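You operate a simulated robot arm through the tools that you are given. There is no shell and no other tool.

You run a simulated two-armed robot. Do the job below in one go: nothing can be reset, and whatever is moved stays where it is left.

JOB
Fill both cups on the store bench to 150 ml from the jug, then return the rest to the can.
Fine: the open blue can; close it; jug back in the steel tray. Set down upright: jug.

It is judged by the outcome, as a careful person would: the job done as asked, and still so three seconds after it is handed in. It fails if anything else is knocked over, pushed out of place, dropped, spilled or broken.

ROBOT AND FRAMES
Two 7-joint arms with fingered hands on one trunk that stands fixed in place. Base frame: the origin is at the foot of the trunk, x ahead of it, y to its left, z up. Lengths are in mm, angles in rad, forces in N, time in s.
The left shoulder is at [200, 135, 970], the right one opposite. Each reaches about 885 mm from its shoulder. Payload 4 kg a hand.
The TCP of each hand is the grasp point between the finger pads, 25 mm short of the fingertips. In the tool frame z runs along the fingers and y along their closing line. The gripper opens to 88 mm; its body begins 29 mm behind the TCP. The gripper is a hand of 4 fingers: y runs from the thumb to the fingers, the wrist lies at [-13, -106, -174] in the tool frame.
Orientation is that of the tool frame in the base frame, as a unit quaternion [w, x, y, z]. With the fingers straight down and the wrist toward the robot, the tool's x, y and z point along [0, 1, 0], [1, 0, 0] and [0, 0, -1] of the base frame.

CONTROLS
- The arms move only by the tool servo_tool. It takes "left_plan", "right_plan" or both (then of equal length, played together; a hand with none holds still); each is a list of rows, each a list of 2 entries, a list of its own where there are three numbers: the shift along the tool's x, y, z in mm, then the turn, a rotation vector about the tool's x, y, z in degrees. In form: [[[dx, dy, dz], [rx, ry, rz]], ...]. A call has 1 to 20 rows; each row is the pose to reach, as a shift and turn from the pose commanded when the call began, along the tool's axes at that moment. Each row takes 0.2 s and may step no farther than 50 mm and 0.15 rad from the row before; otherwise, the whole call is refused. A pose out of reach is approached as far as the arm can. The call stops where the force on the tool passes 40 N (or 10 N more than at its start, if that is more) or the arm is blocked; 0.2 s more then pass. In this call time passes only in rows, and 0.2 s behind the last. It gives the time, the measured TCP pose, the force on the tool (base axes), the opening and the grip force at its end, in the units of the frame above (readings bear some noise), with the torque about the TCP (base axes, N m) and any sound that the robot's microphone picked up.
- Cameras (640 x 400 px; columns grow to the right, rows downward): "scene" is now at [138.2, 38.2, 1587]; the picture's right is [0.43, -0.90, 0.00], its down [-0.53, -0.25, -0.81] and it looks along [0.73, 0.35, -0.59] (base axes); focal length 214 px, centre (320, 200). "left" rides on the left gripper at [-64, -83, -98] in its tool frame; the picture's right is [-0.62, -0.37, 0.69], its down [0.71, -0.63, 0.30] and it looks along [0.32, 0.68, 0.65] (tool axes); focal length 265 px, centre (320, 200). "right" rides on the right gripper at [64, -83, -98] in its tool frame; the picture's right is [-0.62, 0.37, -0.69], its down [-0.71, -0.63, 0.30] and it looks along [-0.32, 0.68, 0.65] (tool axes); focal length 265 px, centre (320, 200).
- capture(camera): a new picture of that camera. The clock stands still meanwhile.
- lift_body(by): slides the trunk up (or, below 0, down) by that many mm; the arms and the scene camera ride with it, the base frame stays. It gives what a move gives, with no picture.
- curl_fingers(index, middle, ring, thumb_bend, thumb_turn, hand): sets how far each is bent, from 0 (flat) to 1 (curled in); at 0.3 the hand is open as for a grip, at 0.7 the pads meet at the TCP. One left out holds its place. A second passes; each finger stops where it meets its share of the squeeze, and holds until it gets a number again. It is the only way to open and close the hand. It gives what a move gives, with no picture; readings hold the bend of each and the force on the fingers (four entries, about 0 where the hand has none), thumb and palm. thumb_turn goes from beside the hand (0) to across from the fingers (1), as for a grip.
- pan_tilt(pan, tilt): turns the head with the scene camera to pan (to the left, within 1.693 rad either way) and tilt (down, from -0.506 to 1.204), counted from straight ahead of the robot. It gives what a move gives.
- measure_at(camera, pixels): for up to 12 pixels [column, row] of the newest picture of that camera ("zoom" is the newest enlarged one), the place [x, y, z] in the base frame of the surface seen there, good to about 2 mm. The clock stands still meanwhile.
- enlarge(camera, box): a new picture of the part [left, top, right, bottom] of that camera's present view, enlarged. The clock stands still meanwhile.
- job_done(): hands the job in; it is judged then, once.

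Open the grippers and draw the arms clear of the work before you hand the job in, unless the task says otherwise.

The tools are called as name(argument=value, ...) on one line, values as JSON. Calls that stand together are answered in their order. servo_tool: Moves the arms, as the interface text tells. Its arguments: {"type":"object","properties":{"left_plan":{"type":"array","items":{"type":"array"}},"right_plan":{"type":"array","items":{"type":"array"}}},"required":[]} The other tools are called the same way: lift_body (by) moves the trunk up or down; curl_fingers (index, middle, ring, thumb_bend, thumb_turn, hand) moves the fingers one by one; pan_tilt (pan, tilt) turns the head that bears the scene camera; capture (camera) takes a picture; measure_at (camera, pixels) gives the place of the surface under pixels of a picture; enlarge (camera, box) takes an enlarged picture of a part of a camera's view; job_done () hands the job in.

At the start:

```text
time_s: 0.0
left_tcp_pos: [369.5, 384.6, 1359.3]
left_tool_rot: [0.0, 0.707, 0.707, 0.0]
left_force: [0.6, 0.3, -0.1]
left_torque: [0.0, -0.03, -0.01]
left_grip_width: 87.2
left_gripper_force: 0.1
left_shape: jaw
left_bend: [0.3, 0.3, 0.3, 0.3, 0.98]
left_finger forces: [0.0, 0.0, 0.0, 0.0, 0.0, 0.0]
right_tcp_pos: [618.6, -39.8, 1344.1]
right_tool_rot: [0.0, 0.707, 0.707, 0.0]
right_force: [0.1, -0.4, -0.4]
right_torque: [-0.02, -0.01, 0.03]
right_grip_width: 87.5
right_gripper_force: 0.1
right_shape: jaw
right_bend: [0.3, 0.3, 0.3, 0.3, 0.98]
right_finger forces: [0.0, 0.0, 0.0, 0.1, 0.0, 0.1]
trunk travel left (down, up): [-575.0, 195.0]
head pan, tilt (commanded): [0.443, 0.627]
```

scene: 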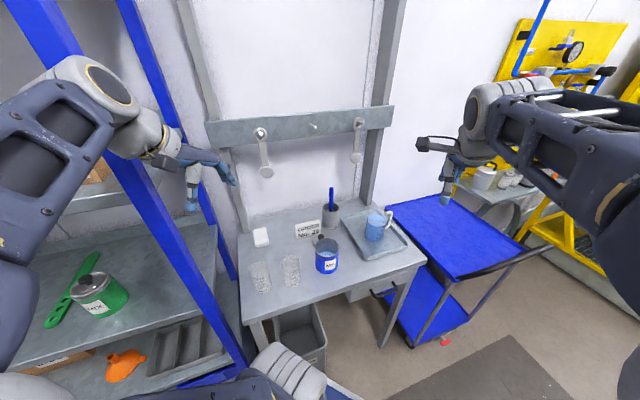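
right: 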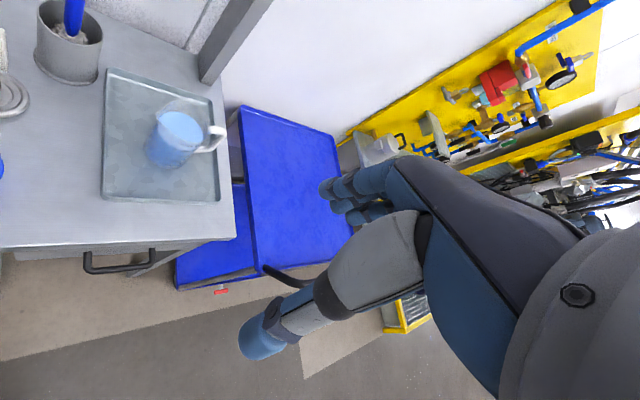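
left: 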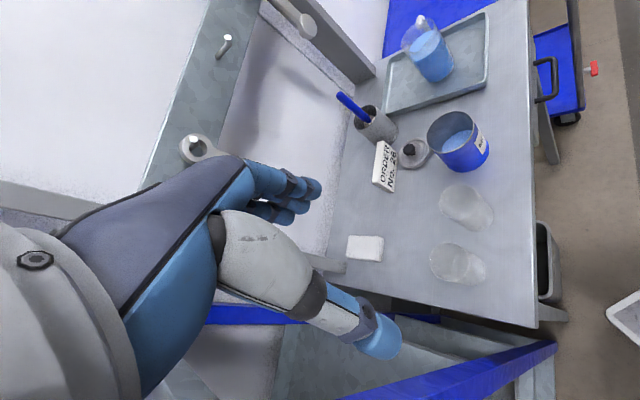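

The scene shows the bench with two cups (~260,277 and 291,270), a blue can (~326,255), and a jug in a steel tray (~376,225). I enlarge the bench to see the details.

enlarge(camera="scene", box=[230, 180, 430, 305])

enlarge(camera="left", box=[340, 0, 560, 300])

enlarge(camera="right", box=[0, 0, 260, 220])

```text
3.20 times, centred on (330, 242) of scene
```

zoom: 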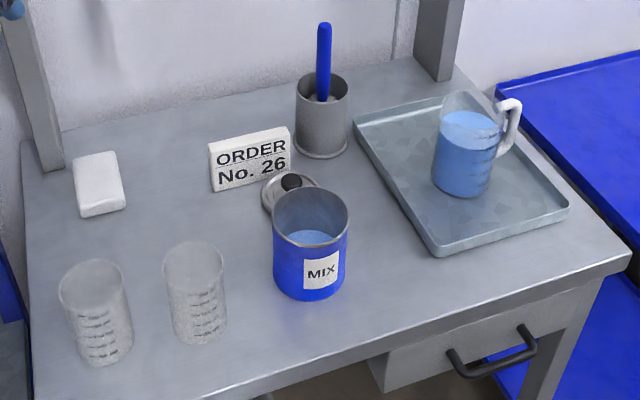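

```text
1.33 times, centred on (450, 150) of left
```

zoom: 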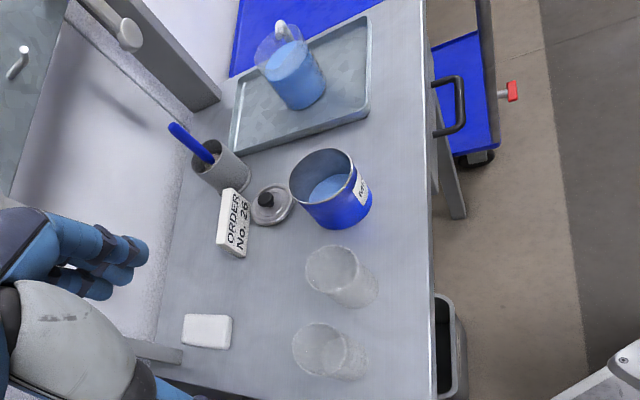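

```text
1.82 times, centred on (130, 110) of right
```

zoom: 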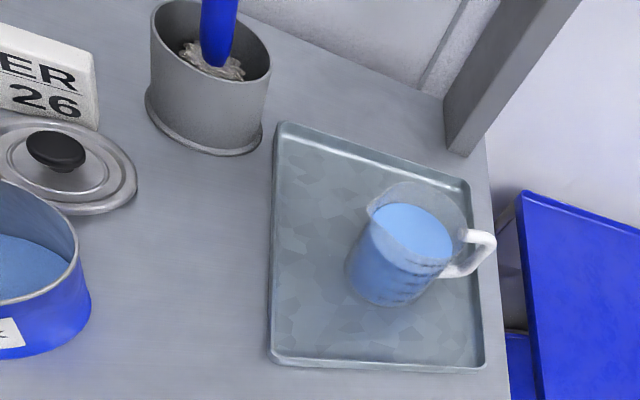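

The jug is in the tray with its handle to the right (away), and the can's lid lies behind the can. I measure points on the bench, tray and objects in the scene view.

enlarge(camera="scene", box=[230, 180, 430, 305])

measure_at(camera="zoom", pixels=[[440, 110], [470, 91], [520, 103], [500, 150], [462, 190], [435, 150], [465, 120], [440, 240], [565, 207], [360, 115], [480, 220], [450, 100]])

measure_at(camera="zoom", pixels=[[276, 222], [348, 228], [312, 188], [312, 246], [310, 298], [320, 272], [275, 282], [290, 182], [264, 190], [318, 186], [310, 240], [240, 330]])

measure_at(camera="zoom", pixels=[[60, 298], [125, 285], [92, 261], [95, 312], [105, 365], [163, 270], [222, 260], [192, 242], [195, 290], [200, 343], [100, 340], [200, 310]])

```text
3.20 times, centred on (330, 242) of scene
```

zoom: 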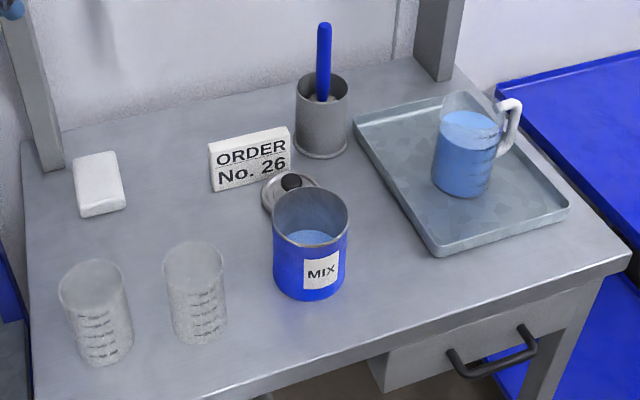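

```text
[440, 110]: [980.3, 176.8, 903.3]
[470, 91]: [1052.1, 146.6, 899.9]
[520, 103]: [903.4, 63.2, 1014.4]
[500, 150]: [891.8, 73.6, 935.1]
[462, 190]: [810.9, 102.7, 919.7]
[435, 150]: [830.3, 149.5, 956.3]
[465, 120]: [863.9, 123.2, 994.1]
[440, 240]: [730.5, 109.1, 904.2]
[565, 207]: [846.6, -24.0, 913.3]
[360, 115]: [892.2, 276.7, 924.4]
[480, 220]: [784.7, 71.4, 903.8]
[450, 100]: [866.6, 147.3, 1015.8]
```

```text
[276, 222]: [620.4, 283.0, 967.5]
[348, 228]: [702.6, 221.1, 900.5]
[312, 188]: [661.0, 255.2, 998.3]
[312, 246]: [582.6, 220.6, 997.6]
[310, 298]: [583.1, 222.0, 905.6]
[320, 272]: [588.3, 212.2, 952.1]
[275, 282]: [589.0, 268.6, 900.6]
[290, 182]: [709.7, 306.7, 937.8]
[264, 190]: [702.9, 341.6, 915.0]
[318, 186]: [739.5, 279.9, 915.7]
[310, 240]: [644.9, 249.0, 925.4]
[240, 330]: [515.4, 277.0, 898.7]
```

```text
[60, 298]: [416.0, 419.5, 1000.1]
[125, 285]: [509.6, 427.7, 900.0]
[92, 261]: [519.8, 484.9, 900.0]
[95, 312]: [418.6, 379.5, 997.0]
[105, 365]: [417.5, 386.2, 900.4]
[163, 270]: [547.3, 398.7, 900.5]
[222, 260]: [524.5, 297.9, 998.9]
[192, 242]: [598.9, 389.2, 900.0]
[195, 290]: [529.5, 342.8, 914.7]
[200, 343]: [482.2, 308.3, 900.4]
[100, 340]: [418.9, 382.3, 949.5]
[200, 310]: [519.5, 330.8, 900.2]
```

Bench top is z≈900, tray floor ≈904, can rim z≈998 centred near (622,238). I zoom further into the jug from both right and scene cameras to see the handle and spout.

enlarge(camera="right", box=[130, 85, 240, 185])

enlarge(camera="scene", box=[355, 200, 405, 250])

enlarge(camera="scene", box=[240, 250, 310, 300])

```text
4.00 times, centred on (185, 135) of right
```

zoom: 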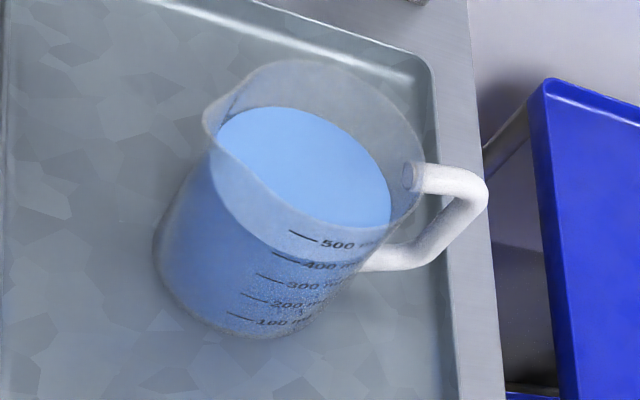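

```text
8.00 times, centred on (380, 225) of scene
```

zoom: 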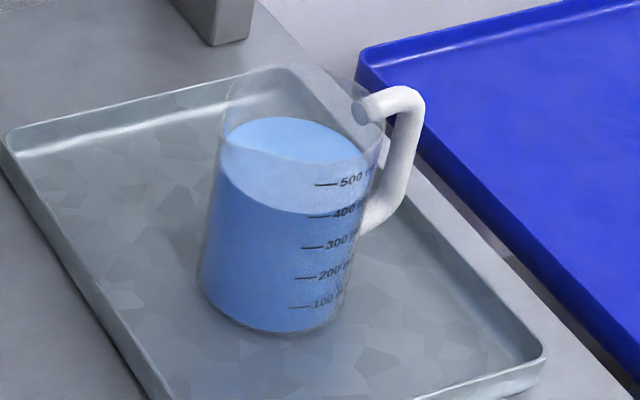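

```text
8.00 times, centred on (275, 275) of scene
```

zoom: 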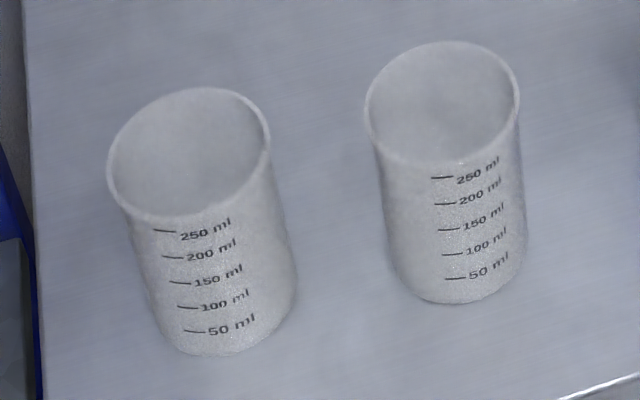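

The cups have 50–250 ml marks; the jug holds about 420 ml with a clear spout opposite a white tube handle. I measure the cup rims and marks in this zoom.

measure_at(camera="zoom", pixels=[[109, 172], [269, 140], [133, 207], [205, 91], [162, 231], [180, 283], [194, 331], [205, 350], [250, 190], [195, 222], [230, 210], [120, 190]])

measure_at(camera="zoom", pixels=[[367, 110], [518, 95], [430, 162], [450, 43], [443, 178], [449, 230], [455, 279], [450, 300], [500, 140], [385, 148], [460, 163], [516, 120]])

enlarge(camera="scene", box=[355, 200, 405, 250])

measure_at(camera="zoom", pixels=[[398, 95], [360, 108], [418, 112], [405, 145], [390, 190], [370, 225], [325, 185], [320, 215], [311, 247], [304, 277], [298, 307], [280, 333]])

measure_at(camera="zoom", pixels=[[225, 145], [232, 100], [290, 66], [385, 140], [200, 275], [265, 155], [300, 150], [350, 160], [255, 130], [220, 180], [270, 185], [365, 120]])

```text
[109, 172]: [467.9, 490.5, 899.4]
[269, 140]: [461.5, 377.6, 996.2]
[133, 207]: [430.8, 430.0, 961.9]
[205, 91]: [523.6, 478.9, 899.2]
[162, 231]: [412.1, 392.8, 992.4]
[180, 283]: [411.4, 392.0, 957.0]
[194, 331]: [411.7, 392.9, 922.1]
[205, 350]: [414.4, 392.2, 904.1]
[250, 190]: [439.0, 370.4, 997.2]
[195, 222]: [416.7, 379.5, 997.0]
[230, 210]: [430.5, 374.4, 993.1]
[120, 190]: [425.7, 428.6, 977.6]
```

```text
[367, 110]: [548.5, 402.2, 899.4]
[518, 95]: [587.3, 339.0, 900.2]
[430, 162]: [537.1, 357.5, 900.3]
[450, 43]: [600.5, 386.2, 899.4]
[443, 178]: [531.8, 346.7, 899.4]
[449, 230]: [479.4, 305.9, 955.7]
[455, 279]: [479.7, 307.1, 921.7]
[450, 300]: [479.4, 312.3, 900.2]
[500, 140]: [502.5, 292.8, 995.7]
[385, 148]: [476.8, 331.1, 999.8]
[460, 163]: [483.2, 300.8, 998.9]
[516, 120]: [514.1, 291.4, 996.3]
```

```text
8.00 times, centred on (380, 225) of scene
```

zoom: 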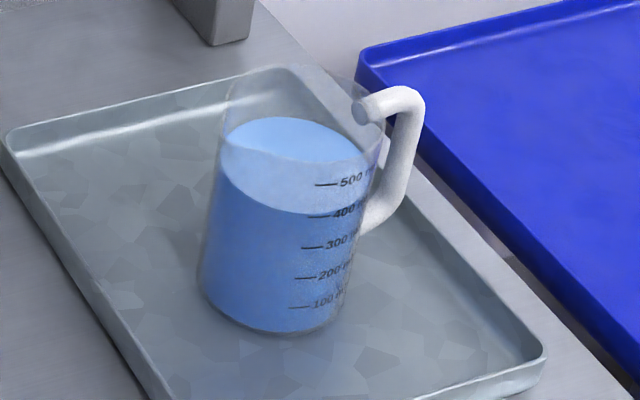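

```text
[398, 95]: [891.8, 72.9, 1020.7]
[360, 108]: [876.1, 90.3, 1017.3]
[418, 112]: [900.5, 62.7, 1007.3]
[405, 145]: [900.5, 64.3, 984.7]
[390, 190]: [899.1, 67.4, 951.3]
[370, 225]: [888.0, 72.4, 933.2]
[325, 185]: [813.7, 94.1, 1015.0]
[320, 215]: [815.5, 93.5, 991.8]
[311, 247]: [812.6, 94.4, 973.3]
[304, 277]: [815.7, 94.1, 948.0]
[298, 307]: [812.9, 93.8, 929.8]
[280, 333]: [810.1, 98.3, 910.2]
```

```text
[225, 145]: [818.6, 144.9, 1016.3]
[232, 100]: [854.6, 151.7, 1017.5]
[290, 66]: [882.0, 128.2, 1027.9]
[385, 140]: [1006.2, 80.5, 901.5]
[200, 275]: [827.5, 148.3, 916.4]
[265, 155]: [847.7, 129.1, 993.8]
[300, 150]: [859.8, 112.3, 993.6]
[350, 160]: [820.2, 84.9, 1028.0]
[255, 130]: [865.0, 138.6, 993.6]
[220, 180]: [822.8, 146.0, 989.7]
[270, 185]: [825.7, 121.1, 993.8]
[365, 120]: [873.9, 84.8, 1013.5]
```

The jug is about 82 mm across, centred near (848,114), handle toward (0.72,-0.69), liquid level z≈993.7 (≈400 ml). I test in free air whether the right arm can take a forward-pointing, thumb-right orientation for a side grasp.

servo_tool(right_plan=[[[0, 0, 0], [-4.94, -4.94, -4.94]], [[0, 0, 0], [-9.88, -9.88, -9.88]], [[0, 0, 0], [-14.82, -14.82, -14.82]], [[0, 0, 0], [-19.76, -19.76, -19.76]], [[0, 0, 0], [-24.7, -24.7, -24.7]], [[0, 0, 0], [-29.64, -29.64, -29.64]], [[0, 0, 0], [-34.58, -34.58, -34.58]], [[0, 0, 0], [-39.52, -39.52, -39.52]], [[0, 0, 0], [-44.46, -44.46, -44.46]], [[0, 0, 0], [-49.4, -49.4, -49.4]], [[0, 0, 0], [-54.34, -54.34, -54.34]], [[0, 0, 0], [-59.28, -59.28, -59.28]], [[0, 0, 0], [-64.22, -64.22, -64.22]], [[0, 0, 0], [-69.16, -69.16, -69.16]]])

```text
time_s: 3.0
left_tcp_pos: [368.7, 384.9, 1358.6]
left_tool_rot: [0.0, 0.707, 0.707, 0.0]
left_force: [-0.2, -0.6, 1.3]
left_torque: [0.01, 0.0, 0.02]
left_grip_width: 87.8
left_gripper_force: 0.1
left_shape: jaw
left_bend: [0.3, 0.3, 0.3, 0.3, 0.98]
left_finger forces: [0.0, 0.0, 0.0, 0.0, 0.0, 0.1]
right_tcp_pos: [619.2, -39.4, 1342.0]
right_tool_rot: [0.707, 0.0, 0.707, 0.0]
right_force: [1.0, 0.4, -0.1]
right_torque: [-0.02, 0.0, 0.02]
right_grip_width: 87.7
right_gripper_force: 0.0
right_shape: jaw
right_bend: [0.3, 0.3, 0.3, 0.3, 0.98]
right_finger forces: [0.0, 0.1, 0.0, 0.0, 0.1, 0.1]
trunk travel left (down, up): [-575.0, 195.0]
head pan, tilt (commanded): [0.443, 0.627]
```

The right hand reached the forward-pointing orientation exactly. I check pictures of how the arm and hand are posed.

capture(camera="scene")

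capture(camera="right")

capture(camera="left")

```text
taken
```

scene: 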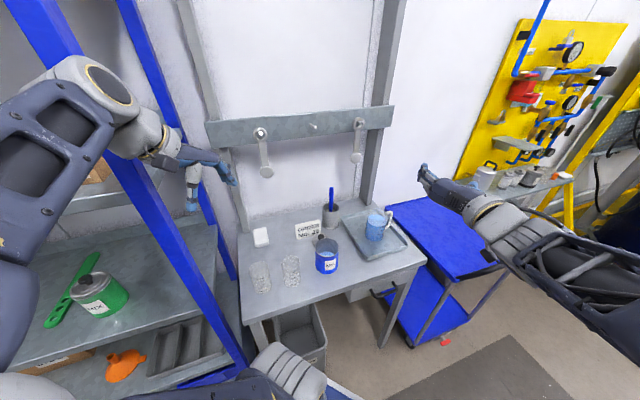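

```text
taken
```

right: 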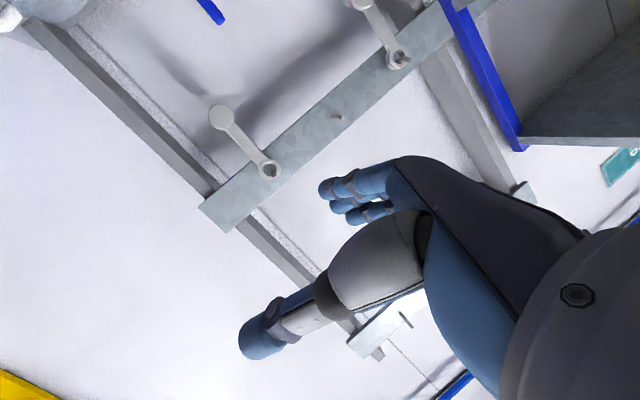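

```text
taken
```

left: 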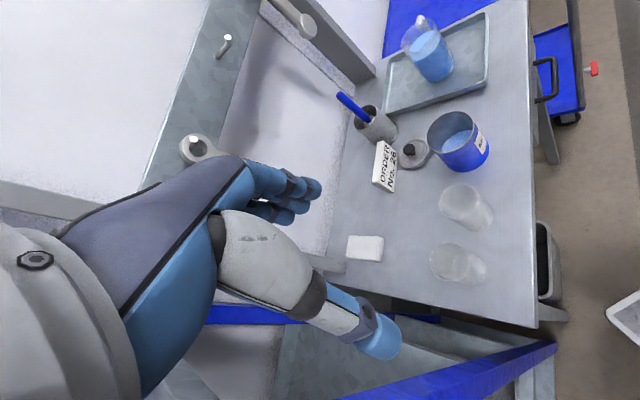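

The orientation is feasible. Before approaching I measure the tray rim, bench edges and the jug more finely.

enlarge(camera="scene", box=[335, 195, 435, 270])

measure_at(camera="zoom", pixels=[[210, 385], [205, 378], [130, 250], [420, 350], [545, 300], [530, 290], [100, 180], [90, 190], [330, 365], [150, 290], [480, 320], [545, 312]])

measure_at(camera="scene", pixels=[[240, 325], [425, 262], [330, 292], [245, 230], [340, 195], [385, 240], [250, 322], [410, 268], [230, 250], [180, 240], [215, 215], [260, 222]])

```text
5.33 times, centred on (385, 232) of scene
```

zoom: 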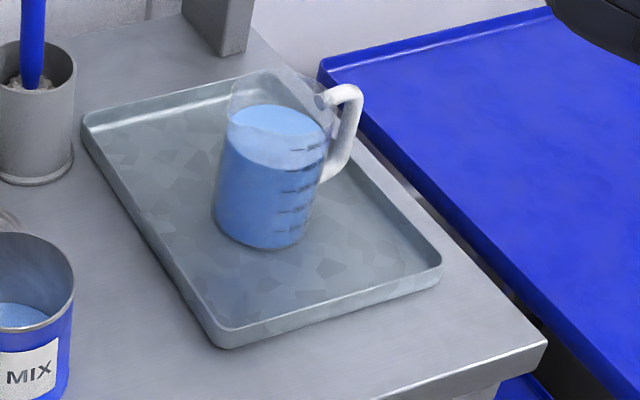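

```text
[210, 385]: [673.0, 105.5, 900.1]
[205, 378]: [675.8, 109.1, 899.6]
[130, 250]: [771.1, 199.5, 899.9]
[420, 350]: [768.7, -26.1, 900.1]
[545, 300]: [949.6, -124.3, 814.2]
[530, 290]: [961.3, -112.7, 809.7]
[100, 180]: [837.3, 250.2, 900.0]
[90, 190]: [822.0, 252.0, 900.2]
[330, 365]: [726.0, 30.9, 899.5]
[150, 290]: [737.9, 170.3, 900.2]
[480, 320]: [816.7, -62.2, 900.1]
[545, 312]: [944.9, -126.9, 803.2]
```

```text
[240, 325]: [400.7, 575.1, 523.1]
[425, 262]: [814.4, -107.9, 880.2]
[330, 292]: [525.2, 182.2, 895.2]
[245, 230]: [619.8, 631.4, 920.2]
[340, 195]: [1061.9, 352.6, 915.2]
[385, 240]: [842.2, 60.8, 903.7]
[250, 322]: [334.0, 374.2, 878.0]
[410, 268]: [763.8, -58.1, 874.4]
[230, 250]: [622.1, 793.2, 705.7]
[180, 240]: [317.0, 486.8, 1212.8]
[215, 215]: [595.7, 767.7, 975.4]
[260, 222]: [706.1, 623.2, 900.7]
```

Bench front edge runs along (0.707,-0.707); cups, can and jug lie in a row parallel to it. I measure the tray rim height, jug rim and handle more closely in the newest zoom.

measure_at(camera="zoom", pixels=[[222, 334], [218, 327], [300, 318], [300, 310], [380, 292], [380, 288], [437, 268], [180, 275], [176, 272], [130, 195], [126, 193], [235, 345]])

measure_at(camera="zoom", pixels=[[216, 215], [218, 190], [222, 165], [232, 235], [250, 245], [270, 248], [290, 243], [303, 235], [310, 210], [315, 190], [240, 200], [270, 205]])

measure_at(camera="zoom", pixels=[[350, 90], [360, 100], [355, 120], [350, 140], [342, 160], [333, 170], [325, 180], [330, 95], [318, 102], [345, 150], [338, 150], [358, 110]])

```text
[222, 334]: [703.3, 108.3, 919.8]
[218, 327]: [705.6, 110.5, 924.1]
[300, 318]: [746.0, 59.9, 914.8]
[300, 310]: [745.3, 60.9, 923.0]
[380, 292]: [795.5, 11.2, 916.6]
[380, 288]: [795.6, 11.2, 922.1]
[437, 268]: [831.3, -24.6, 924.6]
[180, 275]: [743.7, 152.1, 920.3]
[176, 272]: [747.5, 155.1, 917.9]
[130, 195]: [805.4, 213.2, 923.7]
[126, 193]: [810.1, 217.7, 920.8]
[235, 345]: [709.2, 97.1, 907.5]
```

```text
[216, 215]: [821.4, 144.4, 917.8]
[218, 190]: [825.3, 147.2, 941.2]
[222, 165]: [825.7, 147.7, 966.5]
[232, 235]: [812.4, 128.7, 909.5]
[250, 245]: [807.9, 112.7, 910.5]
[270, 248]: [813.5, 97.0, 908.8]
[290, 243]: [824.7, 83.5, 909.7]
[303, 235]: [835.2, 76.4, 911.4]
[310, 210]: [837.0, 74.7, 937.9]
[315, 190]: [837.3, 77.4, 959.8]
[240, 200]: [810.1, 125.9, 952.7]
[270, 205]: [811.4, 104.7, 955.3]
```

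```text
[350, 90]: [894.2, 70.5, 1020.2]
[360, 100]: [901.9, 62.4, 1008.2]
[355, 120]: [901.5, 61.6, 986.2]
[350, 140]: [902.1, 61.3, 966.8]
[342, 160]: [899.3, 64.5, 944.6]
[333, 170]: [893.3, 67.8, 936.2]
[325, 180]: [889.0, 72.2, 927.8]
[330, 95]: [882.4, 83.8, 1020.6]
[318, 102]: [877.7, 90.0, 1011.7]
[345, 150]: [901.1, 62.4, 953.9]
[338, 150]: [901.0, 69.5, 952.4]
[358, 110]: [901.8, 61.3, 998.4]
```

The jug's outer radius is ≈40 mm about (848,114); tray rim z≈924; handle bar at r≈78. I look closely at the right hand to learn its thickness and finger arrangement.

enlarge(camera="scene", box=[400, 145, 540, 235])

measure_at(camera="zoom", pixels=[[100, 85], [120, 110], [100, 180], [140, 190], [200, 210], [250, 220], [180, 150], [230, 170], [160, 130], [200, 150], [300, 250], [330, 230]])

```text
4.44 times, centred on (470, 190) of scene
```

zoom: 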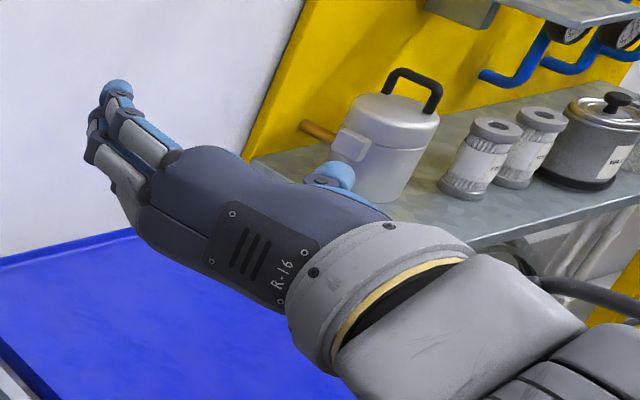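

```text
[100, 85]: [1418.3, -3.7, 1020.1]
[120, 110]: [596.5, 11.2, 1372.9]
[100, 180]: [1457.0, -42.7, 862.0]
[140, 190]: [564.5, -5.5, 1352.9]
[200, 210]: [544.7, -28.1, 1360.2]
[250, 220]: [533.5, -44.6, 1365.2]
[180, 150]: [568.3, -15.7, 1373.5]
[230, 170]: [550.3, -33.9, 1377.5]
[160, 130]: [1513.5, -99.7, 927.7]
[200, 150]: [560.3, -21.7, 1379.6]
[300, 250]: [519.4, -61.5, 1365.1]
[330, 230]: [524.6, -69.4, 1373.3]
```

The hand extends about 38 mm above the TCP axis in this pose, so a grasp at z≈968 clears the 924 rim if pitched slightly. First I raise the trunk 150 mm to give the forearm clearance.

lift_body(by=150)

```text
time_s: 4.8
left_tcp_pos: [369.7, 383.7, 1508.6]
left_tool_rot: [0.0, 0.707, 0.707, 0.0]
left_force: [0.1, -0.3, 0.3]
left_torque: [-0.03, 0.02, 0.04]
left_grip_width: 87.7
left_gripper_force: 0.1
left_shape: jaw
left_bend: [0.3, 0.3, 0.3, 0.3, 0.98]
left_finger forces: [0.0, 0.0, 0.0, 0.1, 0.1, 0.0]
right_tcp_pos: [618.5, -40.2, 1492.1]
right_tool_rot: [0.706, 0.001, 0.708, -0.001]
right_force: [-0.1, -0.1, -0.5]
right_torque: [0.03, -0.02, 0.02]
right_grip_width: 87.7
right_gripper_force: 0.0
right_shape: jaw
right_bend: [0.3, 0.3, 0.3, 0.3, 0.98]
right_finger forces: [0.0, 0.0, 0.1, 0.0, 0.0, 0.1]
trunk travel left (down, up): [-725.0, 45.0]
head pan, tilt (commanded): [0.443, 0.627]
```

Lift done. I move the right hand to a pre-grasp height above the bench in front of the jug, yawing 15° left and pitching 6° down.

servo_tool(right_plan=[[[34.3, 9.3, 5.9], [-1.25, 0.5, -0.07]], [[68.7, 18.7, 11.8], [-2.5, 1, -0.13]], [[103, 28, 17.8], [-3.75, 1.5, -0.2]], [[137.3, 37.3, 23.7], [-5, 2, -0.26]], [[171.7, 46.7, 29.6], [-6.25, 2.5, -0.33]], [[206, 56, 35.5], [-7.5, 3, -0.4]], [[240.3, 65.3, 41.4], [-8.75, 3.5, -0.46]], [[274.7, 74.7, 47.3], [-10, 4, -0.53]], [[309, 84, 53.3], [-11.25, 4.5, -0.59]], [[343.3, 93.3, 59.2], [-12.5, 5, -0.66]], [[377.7, 102.7, 65.1], [-13.75, 5.5, -0.72]], [[412, 112, 71], [-15, 6, -0.79]]])

capture(camera="scene")

capture(camera="right")

capture(camera="left")

```text
time_s: 7.3
left_tcp_pos: [369.4, 383.6, 1509.8]
left_tool_rot: [0.0, 0.707, 0.707, 0.0]
left_force: [0.4, 0.4, -0.6]
left_torque: [0.02, 0.0, -0.01]
left_grip_width: 87.3
left_gripper_force: 0.2
left_shape: jaw
left_bend: [0.3, 0.3, 0.3, 0.3, 0.98]
left_finger forces: [0.0, 0.1, 0.0, 0.0, 0.0, 0.0]
right_tcp_pos: [688.0, 74.7, 1081.4]
right_tool_rot: [0.663, -0.096, 0.738, 0.088]
right_force: [-0.4, 0.7, -0.2]
right_torque: [0.01, 0.04, 0.01]
right_grip_width: 87.6
right_gripper_force: 0.1
right_shape: jaw
right_bend: [0.3, 0.3, 0.3, 0.3, 0.98]
right_finger forces: [0.0, 0.0, 0.0, 0.0, 0.0, 0.0]
trunk travel left (down, up): [-725.0, 45.0]
head pan, tilt (commanded): [0.443, 0.627]
```

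```text
taken
```

scene: 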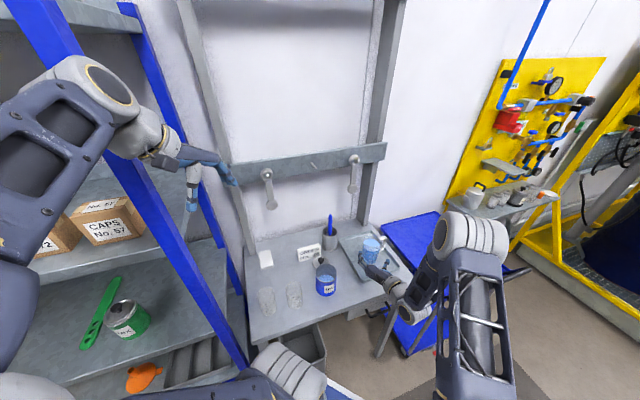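

```text
taken
```

right: 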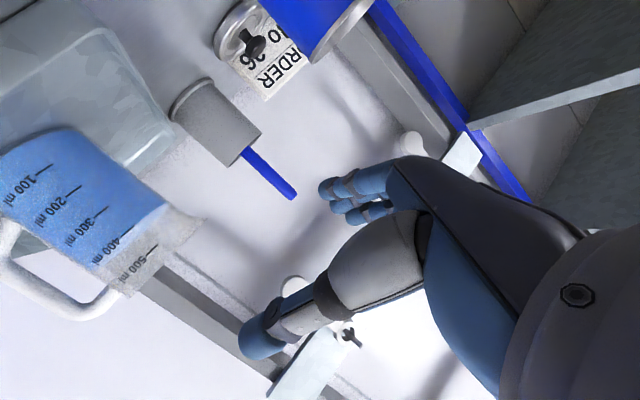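

```text
taken
```

left: 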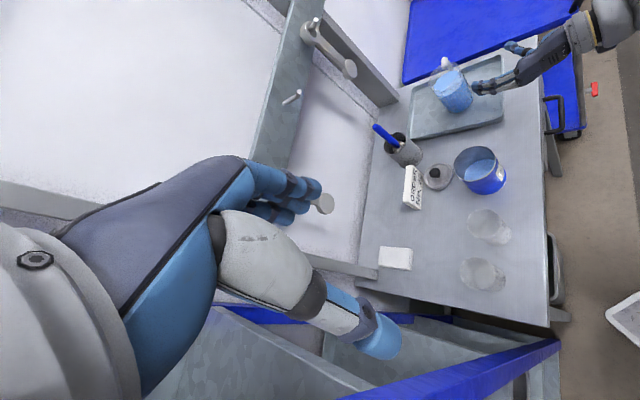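

The arm is well placed with elbow high to the right. I measure the jug from the right wrist camera's new viewpoint (jug at ~(80,210) px) to refine its centre.

measure_at(camera="right", pixels=[[20, 160], [50, 140], [90, 150], [130, 180], [160, 210], [60, 200], [100, 230], [40, 220], [10, 230], [60, 300], [20, 270], [110, 300]])

measure_at(camera="right", pixels=[[5, 200], [25, 205], [55, 235], [85, 262], [35, 135], [70, 128], [150, 195], [120, 165], [120, 250], [75, 190], [170, 215], [145, 255]])

enlarge(camera="right", box=[0, 100, 220, 340])

```text
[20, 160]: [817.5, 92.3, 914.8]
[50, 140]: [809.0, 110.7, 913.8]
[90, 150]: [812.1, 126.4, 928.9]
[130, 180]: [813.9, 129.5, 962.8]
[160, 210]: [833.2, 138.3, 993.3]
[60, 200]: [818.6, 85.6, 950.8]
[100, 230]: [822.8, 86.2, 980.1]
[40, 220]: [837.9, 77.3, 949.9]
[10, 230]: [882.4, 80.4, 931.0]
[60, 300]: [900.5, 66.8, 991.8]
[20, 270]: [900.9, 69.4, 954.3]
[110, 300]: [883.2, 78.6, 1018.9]
```

```text
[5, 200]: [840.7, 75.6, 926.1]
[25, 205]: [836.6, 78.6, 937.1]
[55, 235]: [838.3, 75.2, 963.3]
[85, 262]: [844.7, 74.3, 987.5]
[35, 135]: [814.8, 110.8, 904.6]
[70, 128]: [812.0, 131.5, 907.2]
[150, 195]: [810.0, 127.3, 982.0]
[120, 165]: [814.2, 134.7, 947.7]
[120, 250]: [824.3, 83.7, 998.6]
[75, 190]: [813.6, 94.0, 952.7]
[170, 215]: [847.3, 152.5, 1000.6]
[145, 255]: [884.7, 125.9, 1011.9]
```

```text
1.67 times, centred on (110, 220) of right
```

zoom: 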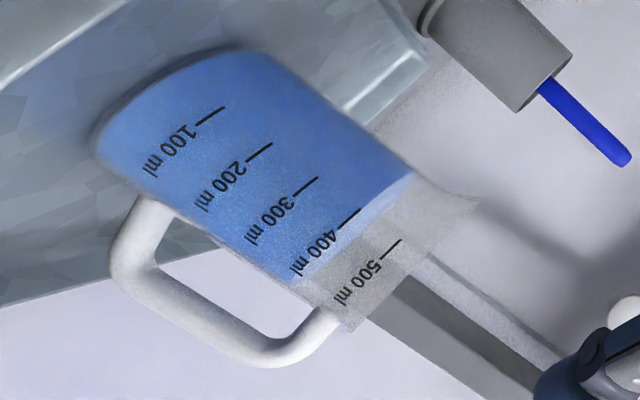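

The level sits just above 400 ml and the centre (848.5,114.3) is confirmed. I open the right hand slightly wider before approaching.

curl_fingers(hand="right", index=0.22, middle=0.22, ring=0.22, thumb_bend=0.22, thumb_turn=1.0)

```text
time_s: 8.3
left_tcp_pos: [370.4, 384.6, 1508.3]
left_tool_rot: [0.0, 0.707, 0.707, -0.001]
left_force: [-0.6, 0.7, 0.4]
left_torque: [0.01, 0.03, -0.03]
left_grip_width: 87.9
left_gripper_force: 0.1
left_shape: jaw
left_bend: [0.3, 0.3, 0.3, 0.3, 0.98]
left_finger forces: [0.1, 0.1, 0.1, 0.0, 0.0, 0.1]
right_tcp_pos: [688.1, 74.3, 1080.1]
right_tool_rot: [0.663, -0.095, 0.738, 0.088]
right_force: [0.2, -0.3, -0.1]
right_torque: [0.0, 0.0, -0.02]
right_grip_width: 99.5
right_gripper_force: 0.0
right_shape: fingers
right_bend: [0.22, 0.22, 0.22, 0.22, 0.97]
right_finger forces: [0.1, 0.0, 0.0, 0.1, 0.0, 0.0]
trunk travel left (down, up): [-725.0, 45.0]
head pan, tilt (commanded): [0.443, 0.627]
```

Opening is now 99.5 mm. I lower the hand to grasp height about 140 mm short of the jug and check.

servo_tool(right_plan=[[[20, -0.7, 4], [0, 0, 0]], [[45, -1.6, 9.5], [0, 0, 0]], [[70, -2.5, 14.8], [0, 0, 0]], [[88, -3.1, 18.5], [0, 0, 0]], [[94, -3.3, 19.8], [0, 0, 0]]])

enlarge(camera="scene", box=[310, 200, 450, 330])

capture(camera="right")

enlarge(camera="left", box=[390, 0, 640, 160])

```text
time_s: 9.6
left_tcp_pos: [369.3, 383.7, 1509.9]
left_tool_rot: [0.0, 0.707, 0.707, 0.0]
left_force: [-0.4, -0.1, 0.1]
left_torque: [0.01, 0.0, 0.03]
left_grip_width: 87.6
left_gripper_force: 0.1
left_shape: jaw
left_bend: [0.3, 0.3, 0.3, 0.3, 0.98]
left_finger forces: [0.0, 0.0, 0.0, 0.0, 0.0, 0.0]
right_tcp_pos: [700.5, 71.0, 986.4]
right_tool_rot: [0.663, -0.096, 0.737, 0.087]
right_force: [-0.2, -0.4, -0.7]
right_torque: [-0.01, -0.01, -0.01]
right_grip_width: 99.6
right_gripper_force: 0.0
right_shape: fingers
right_bend: [0.22, 0.22, 0.22, 0.22, 0.97]
right_finger forces: [0.1, 0.0, 0.0, 0.1, 0.0, 0.0]
trunk travel left (down, up): [-725.0, 45.0]
head pan, tilt (commanded): [0.443, 0.627]
```

```text
3.08 times, centred on (380, 265) of scene
```

zoom: 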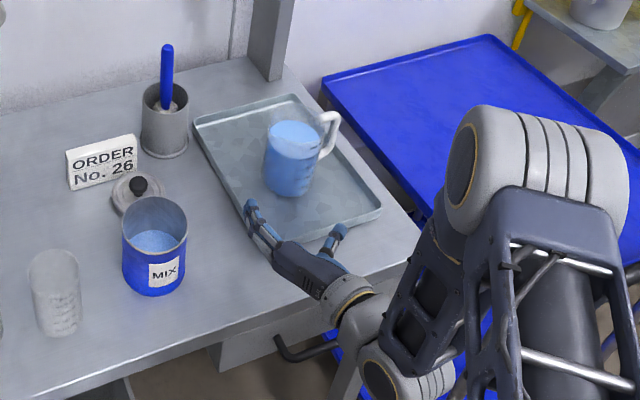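

```text
taken
```

right: 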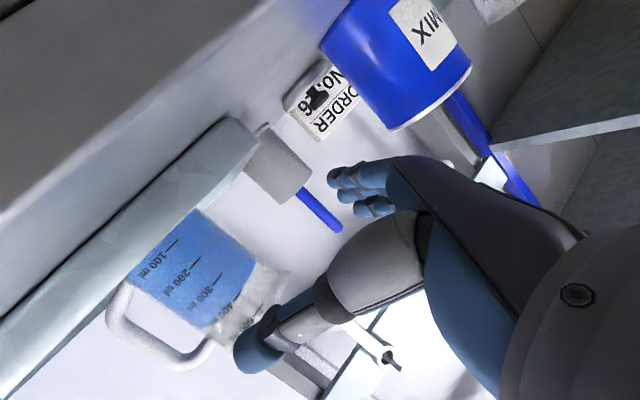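

```text
2.50 times, centred on (515, 80) of left
```

zoom: 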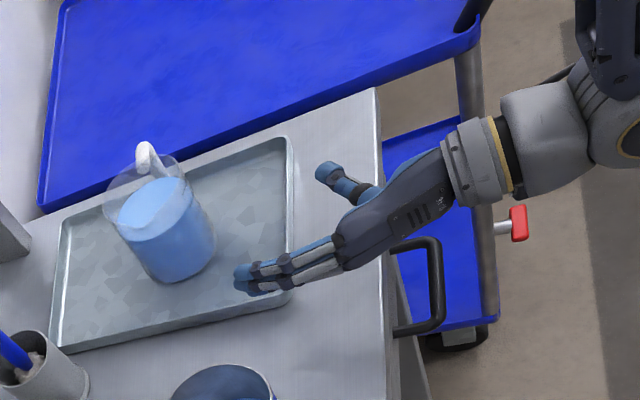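

The hand is aligned in front of the jug with thumb right and fingers left. I measure wrist/forearm points and fingertips to check clearance to the bench edge and tray rim before advancing.

enlarge(camera="scene", box=[310, 200, 450, 330])

measure_at(camera="zoom", pixels=[[252, 207], [340, 228], [285, 250], [320, 265], [345, 300], [360, 340], [385, 360], [400, 340], [340, 310], [330, 260], [270, 235], [320, 285]])

enlarge(camera="left", box=[390, 0, 640, 160])

measure_at(camera="zoom", pixels=[[245, 278], [328, 175], [360, 195], [350, 240], [395, 210], [450, 170], [485, 150], [540, 130], [305, 262], [340, 270], [440, 200], [500, 190]])

```text
3.08 times, centred on (380, 265) of scene
```

zoom: 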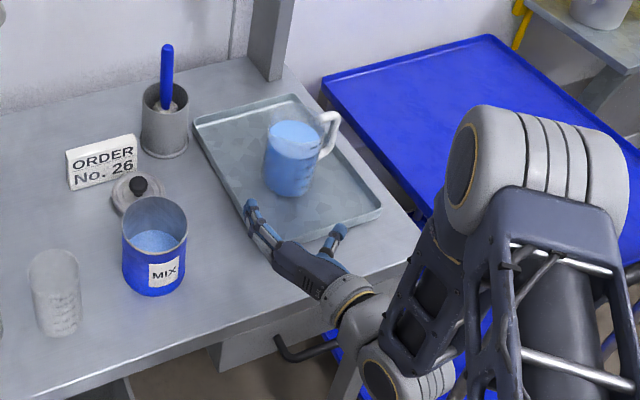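

```text
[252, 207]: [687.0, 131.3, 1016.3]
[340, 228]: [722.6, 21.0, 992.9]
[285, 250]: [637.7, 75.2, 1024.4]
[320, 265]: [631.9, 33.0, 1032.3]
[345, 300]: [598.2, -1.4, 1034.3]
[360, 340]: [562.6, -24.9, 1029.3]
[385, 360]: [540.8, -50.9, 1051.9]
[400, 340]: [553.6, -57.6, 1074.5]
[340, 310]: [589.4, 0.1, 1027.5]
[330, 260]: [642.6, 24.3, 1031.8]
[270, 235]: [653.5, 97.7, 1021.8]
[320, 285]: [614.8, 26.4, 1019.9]
```

```text
2.50 times, centred on (515, 80) of left
```

zoom: 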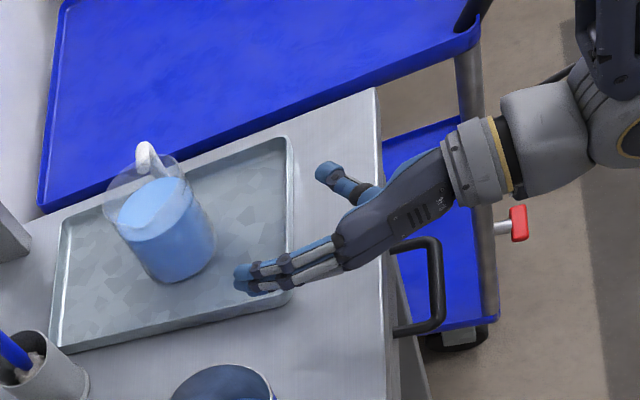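

```text
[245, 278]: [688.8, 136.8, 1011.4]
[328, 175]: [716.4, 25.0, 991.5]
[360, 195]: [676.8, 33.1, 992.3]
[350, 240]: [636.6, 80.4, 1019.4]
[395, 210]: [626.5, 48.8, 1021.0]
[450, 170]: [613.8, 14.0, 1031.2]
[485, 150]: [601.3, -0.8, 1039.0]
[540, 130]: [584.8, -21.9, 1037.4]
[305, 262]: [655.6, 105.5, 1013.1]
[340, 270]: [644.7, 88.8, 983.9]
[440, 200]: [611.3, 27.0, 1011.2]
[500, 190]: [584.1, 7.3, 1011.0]
```

Clearances are good (hand underside ~26 mm below the TCP line). I advance 90 mm of the 140 mm toward the jug, then look again.

servo_tool(right_plan=[[[1, 0.4, 15], [0, 0, 0]], [[2, 0.8, 30], [0, 0, 0]], [[3, 1.2, 45], [0, 0, 0]], [[4, 1.6, 60], [0, 0, 0]], [[5, 2, 75], [0, 0, 0]], [[6, 2.4, 90], [0, 0, 0]]])

enlarge(camera="left", box=[390, 20, 540, 120])

enlarge(camera="scene", box=[335, 215, 435, 285])

capture(camera="right")

```text
time_s: 10.9
left_tcp_pos: [370.5, 384.0, 1509.2]
left_tool_rot: [0.0, 0.707, 0.707, 0.001]
left_force: [-1.0, 0.4, -0.2]
left_torque: [0.0, 0.05, -0.01]
left_grip_width: 87.5
left_gripper_force: 0.1
left_shape: jaw
left_bend: [0.3, 0.3, 0.3, 0.3, 0.98]
left_finger forces: [0.1, 0.1, 0.1, 0.0, 0.0, 0.0]
right_tcp_pos: [784.1, 100.4, 970.7]
right_tool_rot: [0.663, -0.096, 0.738, 0.087]
right_force: [0.6, 0.6, 0.1]
right_torque: [0.01, 0.02, -0.01]
right_grip_width: 99.8
right_gripper_force: 0.0
right_shape: fingers
right_bend: [0.22, 0.22, 0.22, 0.22, 0.97]
right_finger forces: [0.1, 0.0, 0.1, 0.1, 0.0, 0.1]
trunk travel left (down, up): [-725.0, 45.0]
head pan, tilt (commanded): [0.443, 0.627]
```

```text
4.00 times, centred on (465, 70) of left
```

zoom: 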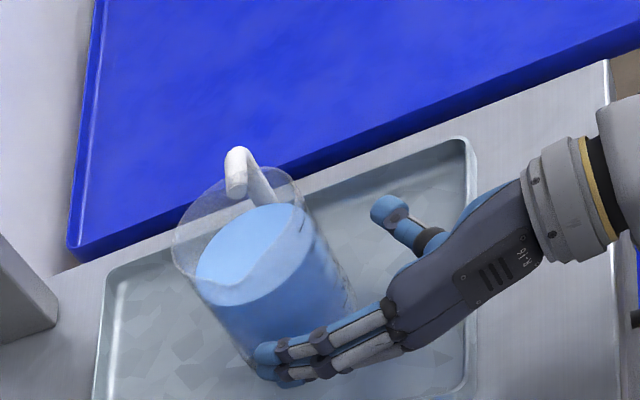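

```text
5.71 times, centred on (385, 250) of scene
```

zoom: 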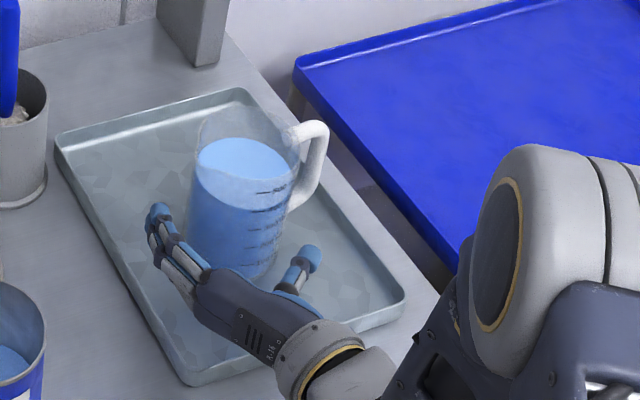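

```text
taken
```

right: 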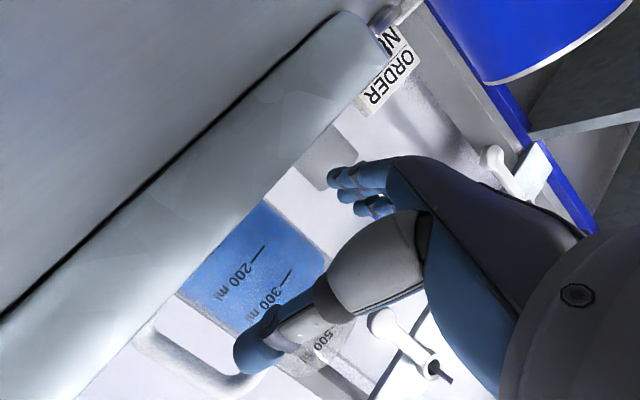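

Remaining offset to the target is about 50 mm forward with a 3 mm shift to the right. I advance slowly to bring the jug against the palm.

servo_tool(right_plan=[[[0.8, -2, 8], [0, 0, 0]], [[1.2, -3.1, 16], [0, 0, 0]], [[1.6, -3.1, 25], [0, 0, 0]], [[2, -3.1, 34], [0, 0, 0]], [[2.3, -3.1, 40], [0, 0, 0]]])

enlarge(camera="left", box=[390, 20, 540, 120])

enlarge(camera="scene", box=[335, 215, 435, 285])

```text
time_s: 11.8
left_tcp_pos: [368.3, 383.7, 1508.6]
left_tool_rot: [0.0, 0.707, 0.707, 0.0]
left_force: [0.5, 0.0, -0.2]
left_torque: [0.01, -0.01, -0.02]
left_grip_width: 87.8
left_gripper_force: 0.1
left_shape: jaw
left_bend: [0.3, 0.3, 0.3, 0.3, 0.98]
left_finger forces: [0.0, 0.1, 0.0, 0.0, 0.1, 0.0]
right_tcp_pos: [806.7, 100.1, 967.3]
right_tool_rot: [0.663, -0.095, 0.738, 0.087]
right_force: [-8.2, -3.5, 12.3]
right_torque: [-1.67, 1.59, -0.71]
right_grip_width: 99.8
right_gripper_force: 0.1
right_shape: fingers
right_bend: [0.22, 0.22, 0.22, 0.22, 0.97]
right_finger forces: [0.0, 0.0, 0.0, 0.0, 0.0, 0.0]
trunk travel left (down, up): [-725.0, 45.0]
head pan, tilt (commanded): [0.443, 0.627]
stopped in row 4 (right hand): the force on the tool passed its limit at 65 N (the readings are from after the stop); the commanded pose is now the measured one
```

```text
4.00 times, centred on (465, 70) of left
```

zoom: 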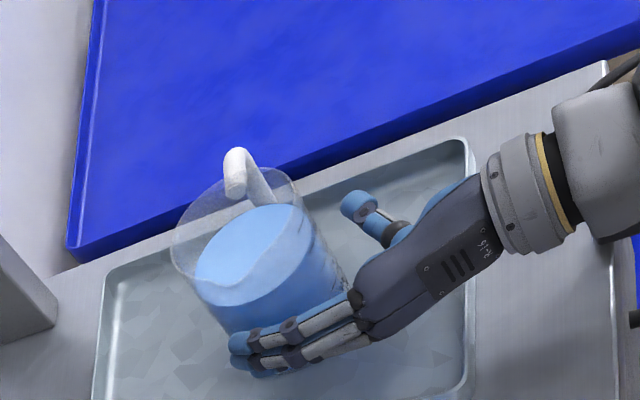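

```text
5.71 times, centred on (385, 250) of scene
```

zoom: 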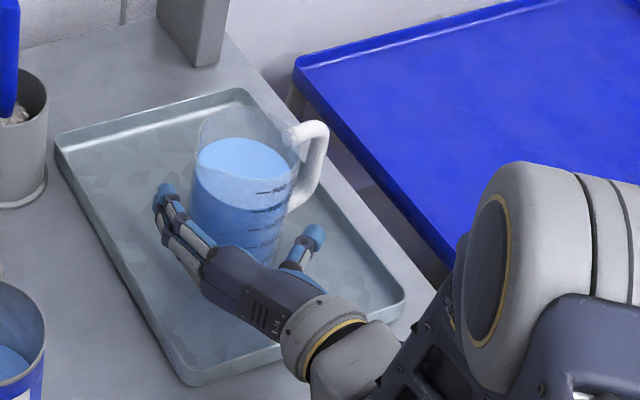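

The hand stopped: the force line points to about (718,-19,907), i.e. the wrist camera under the hand touched the bench's front edge; the jug has not moved. I raise the hand ~12 mm and pitch 6° more to lift that part clear.

servo_tool(right_plan=[[[-5, 0, -2], [0, 0, 0]], [[-10, 0, -2], [0, 0, 0]], [[-12, 0, -2], [0, 2, 0]], [[-12, 0, -2], [0, 4, 0]], [[-12, 0, -2], [0, 6, 0]]])

enlarge(camera="left", box=[390, 20, 540, 120])

capture(camera="right")

```text
time_s: 13.0
left_tcp_pos: [369.5, 383.8, 1508.1]
left_tool_rot: [0.0, 0.708, 0.707, 0.0]
left_force: [0.0, 0.0, 0.0]
left_torque: [0.03, 0.02, 0.0]
left_grip_width: 87.7
left_gripper_force: 0.1
left_shape: jaw
left_bend: [0.3, 0.3, 0.3, 0.3, 0.98]
left_finger forces: [0.0, 0.0, 0.0, 0.0, 0.1, 0.0]
right_tcp_pos: [807.7, 99.5, 977.7]
right_tool_rot: [0.622, -0.1, 0.772, 0.082]
right_force: [0.6, 0.8, -0.5]
right_torque: [-0.02, -0.01, 0.0]
right_grip_width: 99.7
right_gripper_force: 0.1
right_shape: fingers
right_bend: [0.22, 0.22, 0.22, 0.22, 0.97]
right_finger forces: [0.1, 0.1, 0.1, 0.0, 0.0, 0.0]
trunk travel left (down, up): [-725.0, 45.0]
head pan, tilt (commanded): [0.443, 0.627]
```

```text
4.00 times, centred on (465, 70) of left
```

zoom: 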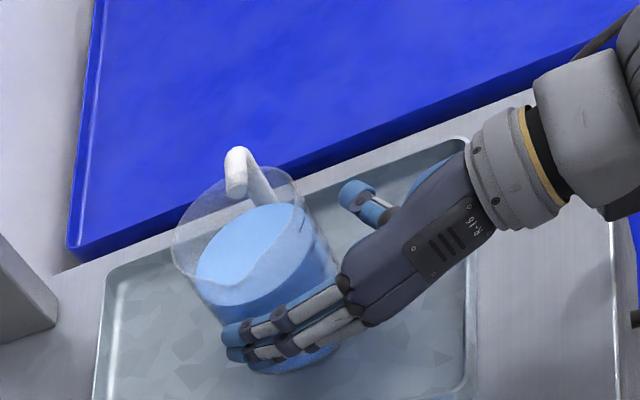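

```text
taken
```

right: 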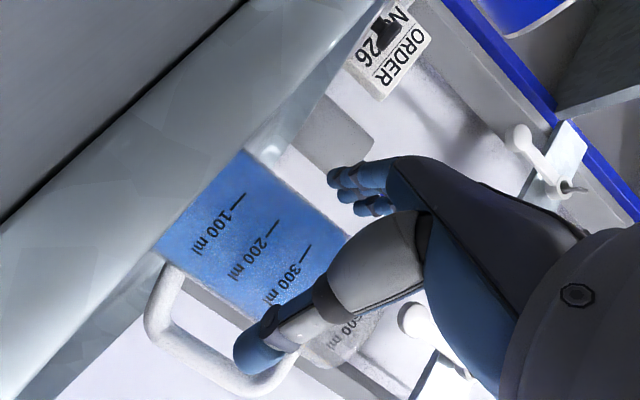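

Forces are clear. I shift 4 mm left while advancing the last 26 mm in small steps.

servo_tool(right_plan=[[[0.2, 2, 4], [0, 0, 0]], [[0.4, 3.8, 9], [0, 0, 0]], [[0.7, 3.8, 14], [0, 0, 0]], [[1, 3.8, 19], [0, 0, 0]], [[1.2, 3.8, 23], [0, 0, 0]]])

enlarge(camera="left", box=[390, 20, 540, 120])

enlarge(camera="scene", box=[345, 215, 425, 275])

capture(camera="right")

```text
time_s: 14.2
left_tcp_pos: [369.4, 384.3, 1509.5]
left_tool_rot: [0.0, 0.707, 0.707, 0.0]
left_force: [0.4, -0.4, -0.4]
left_torque: [-0.03, 0.0, -0.03]
left_grip_width: 87.5
left_gripper_force: 0.1
left_shape: jaw
left_bend: [0.3, 0.3, 0.3, 0.3, 0.98]
left_finger forces: [0.0, 0.1, 0.0, 0.1, 0.0, 0.0]
right_tcp_pos: [828.4, 110.1, 973.6]
right_tool_rot: [0.622, -0.1, 0.772, 0.082]
right_force: [0.4, 0.0, 0.6]
right_torque: [0.01, 0.02, 0.03]
right_grip_width: 99.6
right_gripper_force: 0.0
right_shape: fingers
right_bend: [0.22, 0.22, 0.22, 0.22, 0.97]
right_finger forces: [0.0, 0.1, 0.0, 0.1, 0.0, 0.1]
trunk travel left (down, up): [-725.0, 45.0]
head pan, tilt (commanded): [0.443, 0.627]
```

```text
4.00 times, centred on (465, 70) of left
```

zoom: 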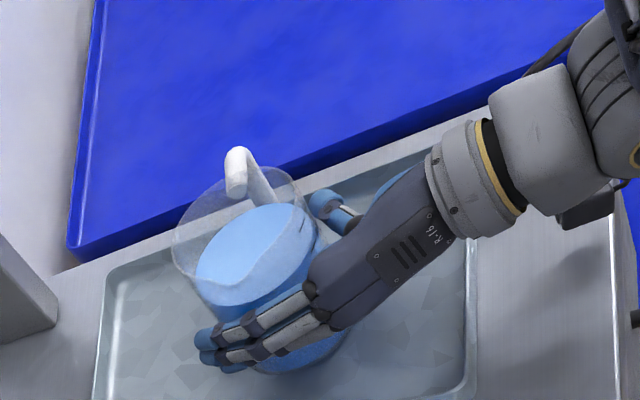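

```text
6.67 times, centred on (385, 245) of scene
```

zoom: 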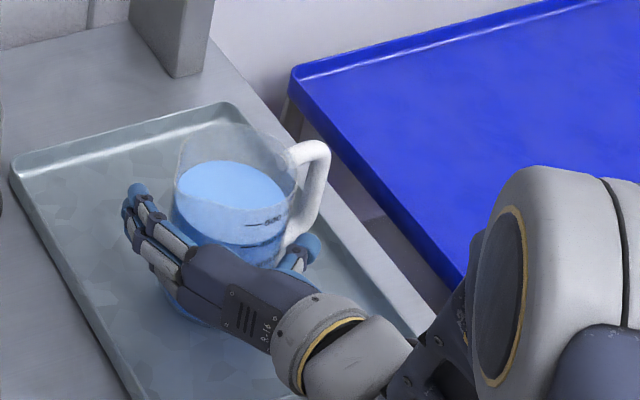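

```text
taken
```

right: 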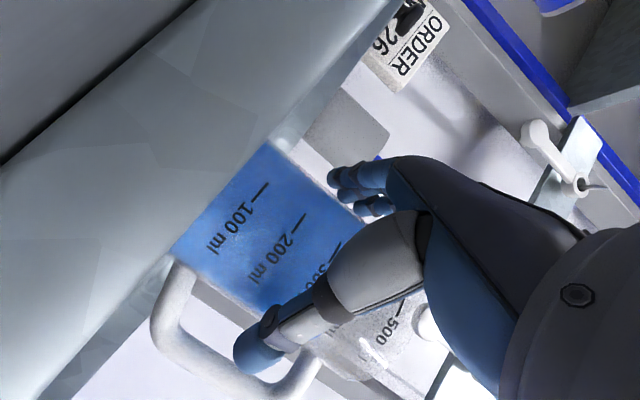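

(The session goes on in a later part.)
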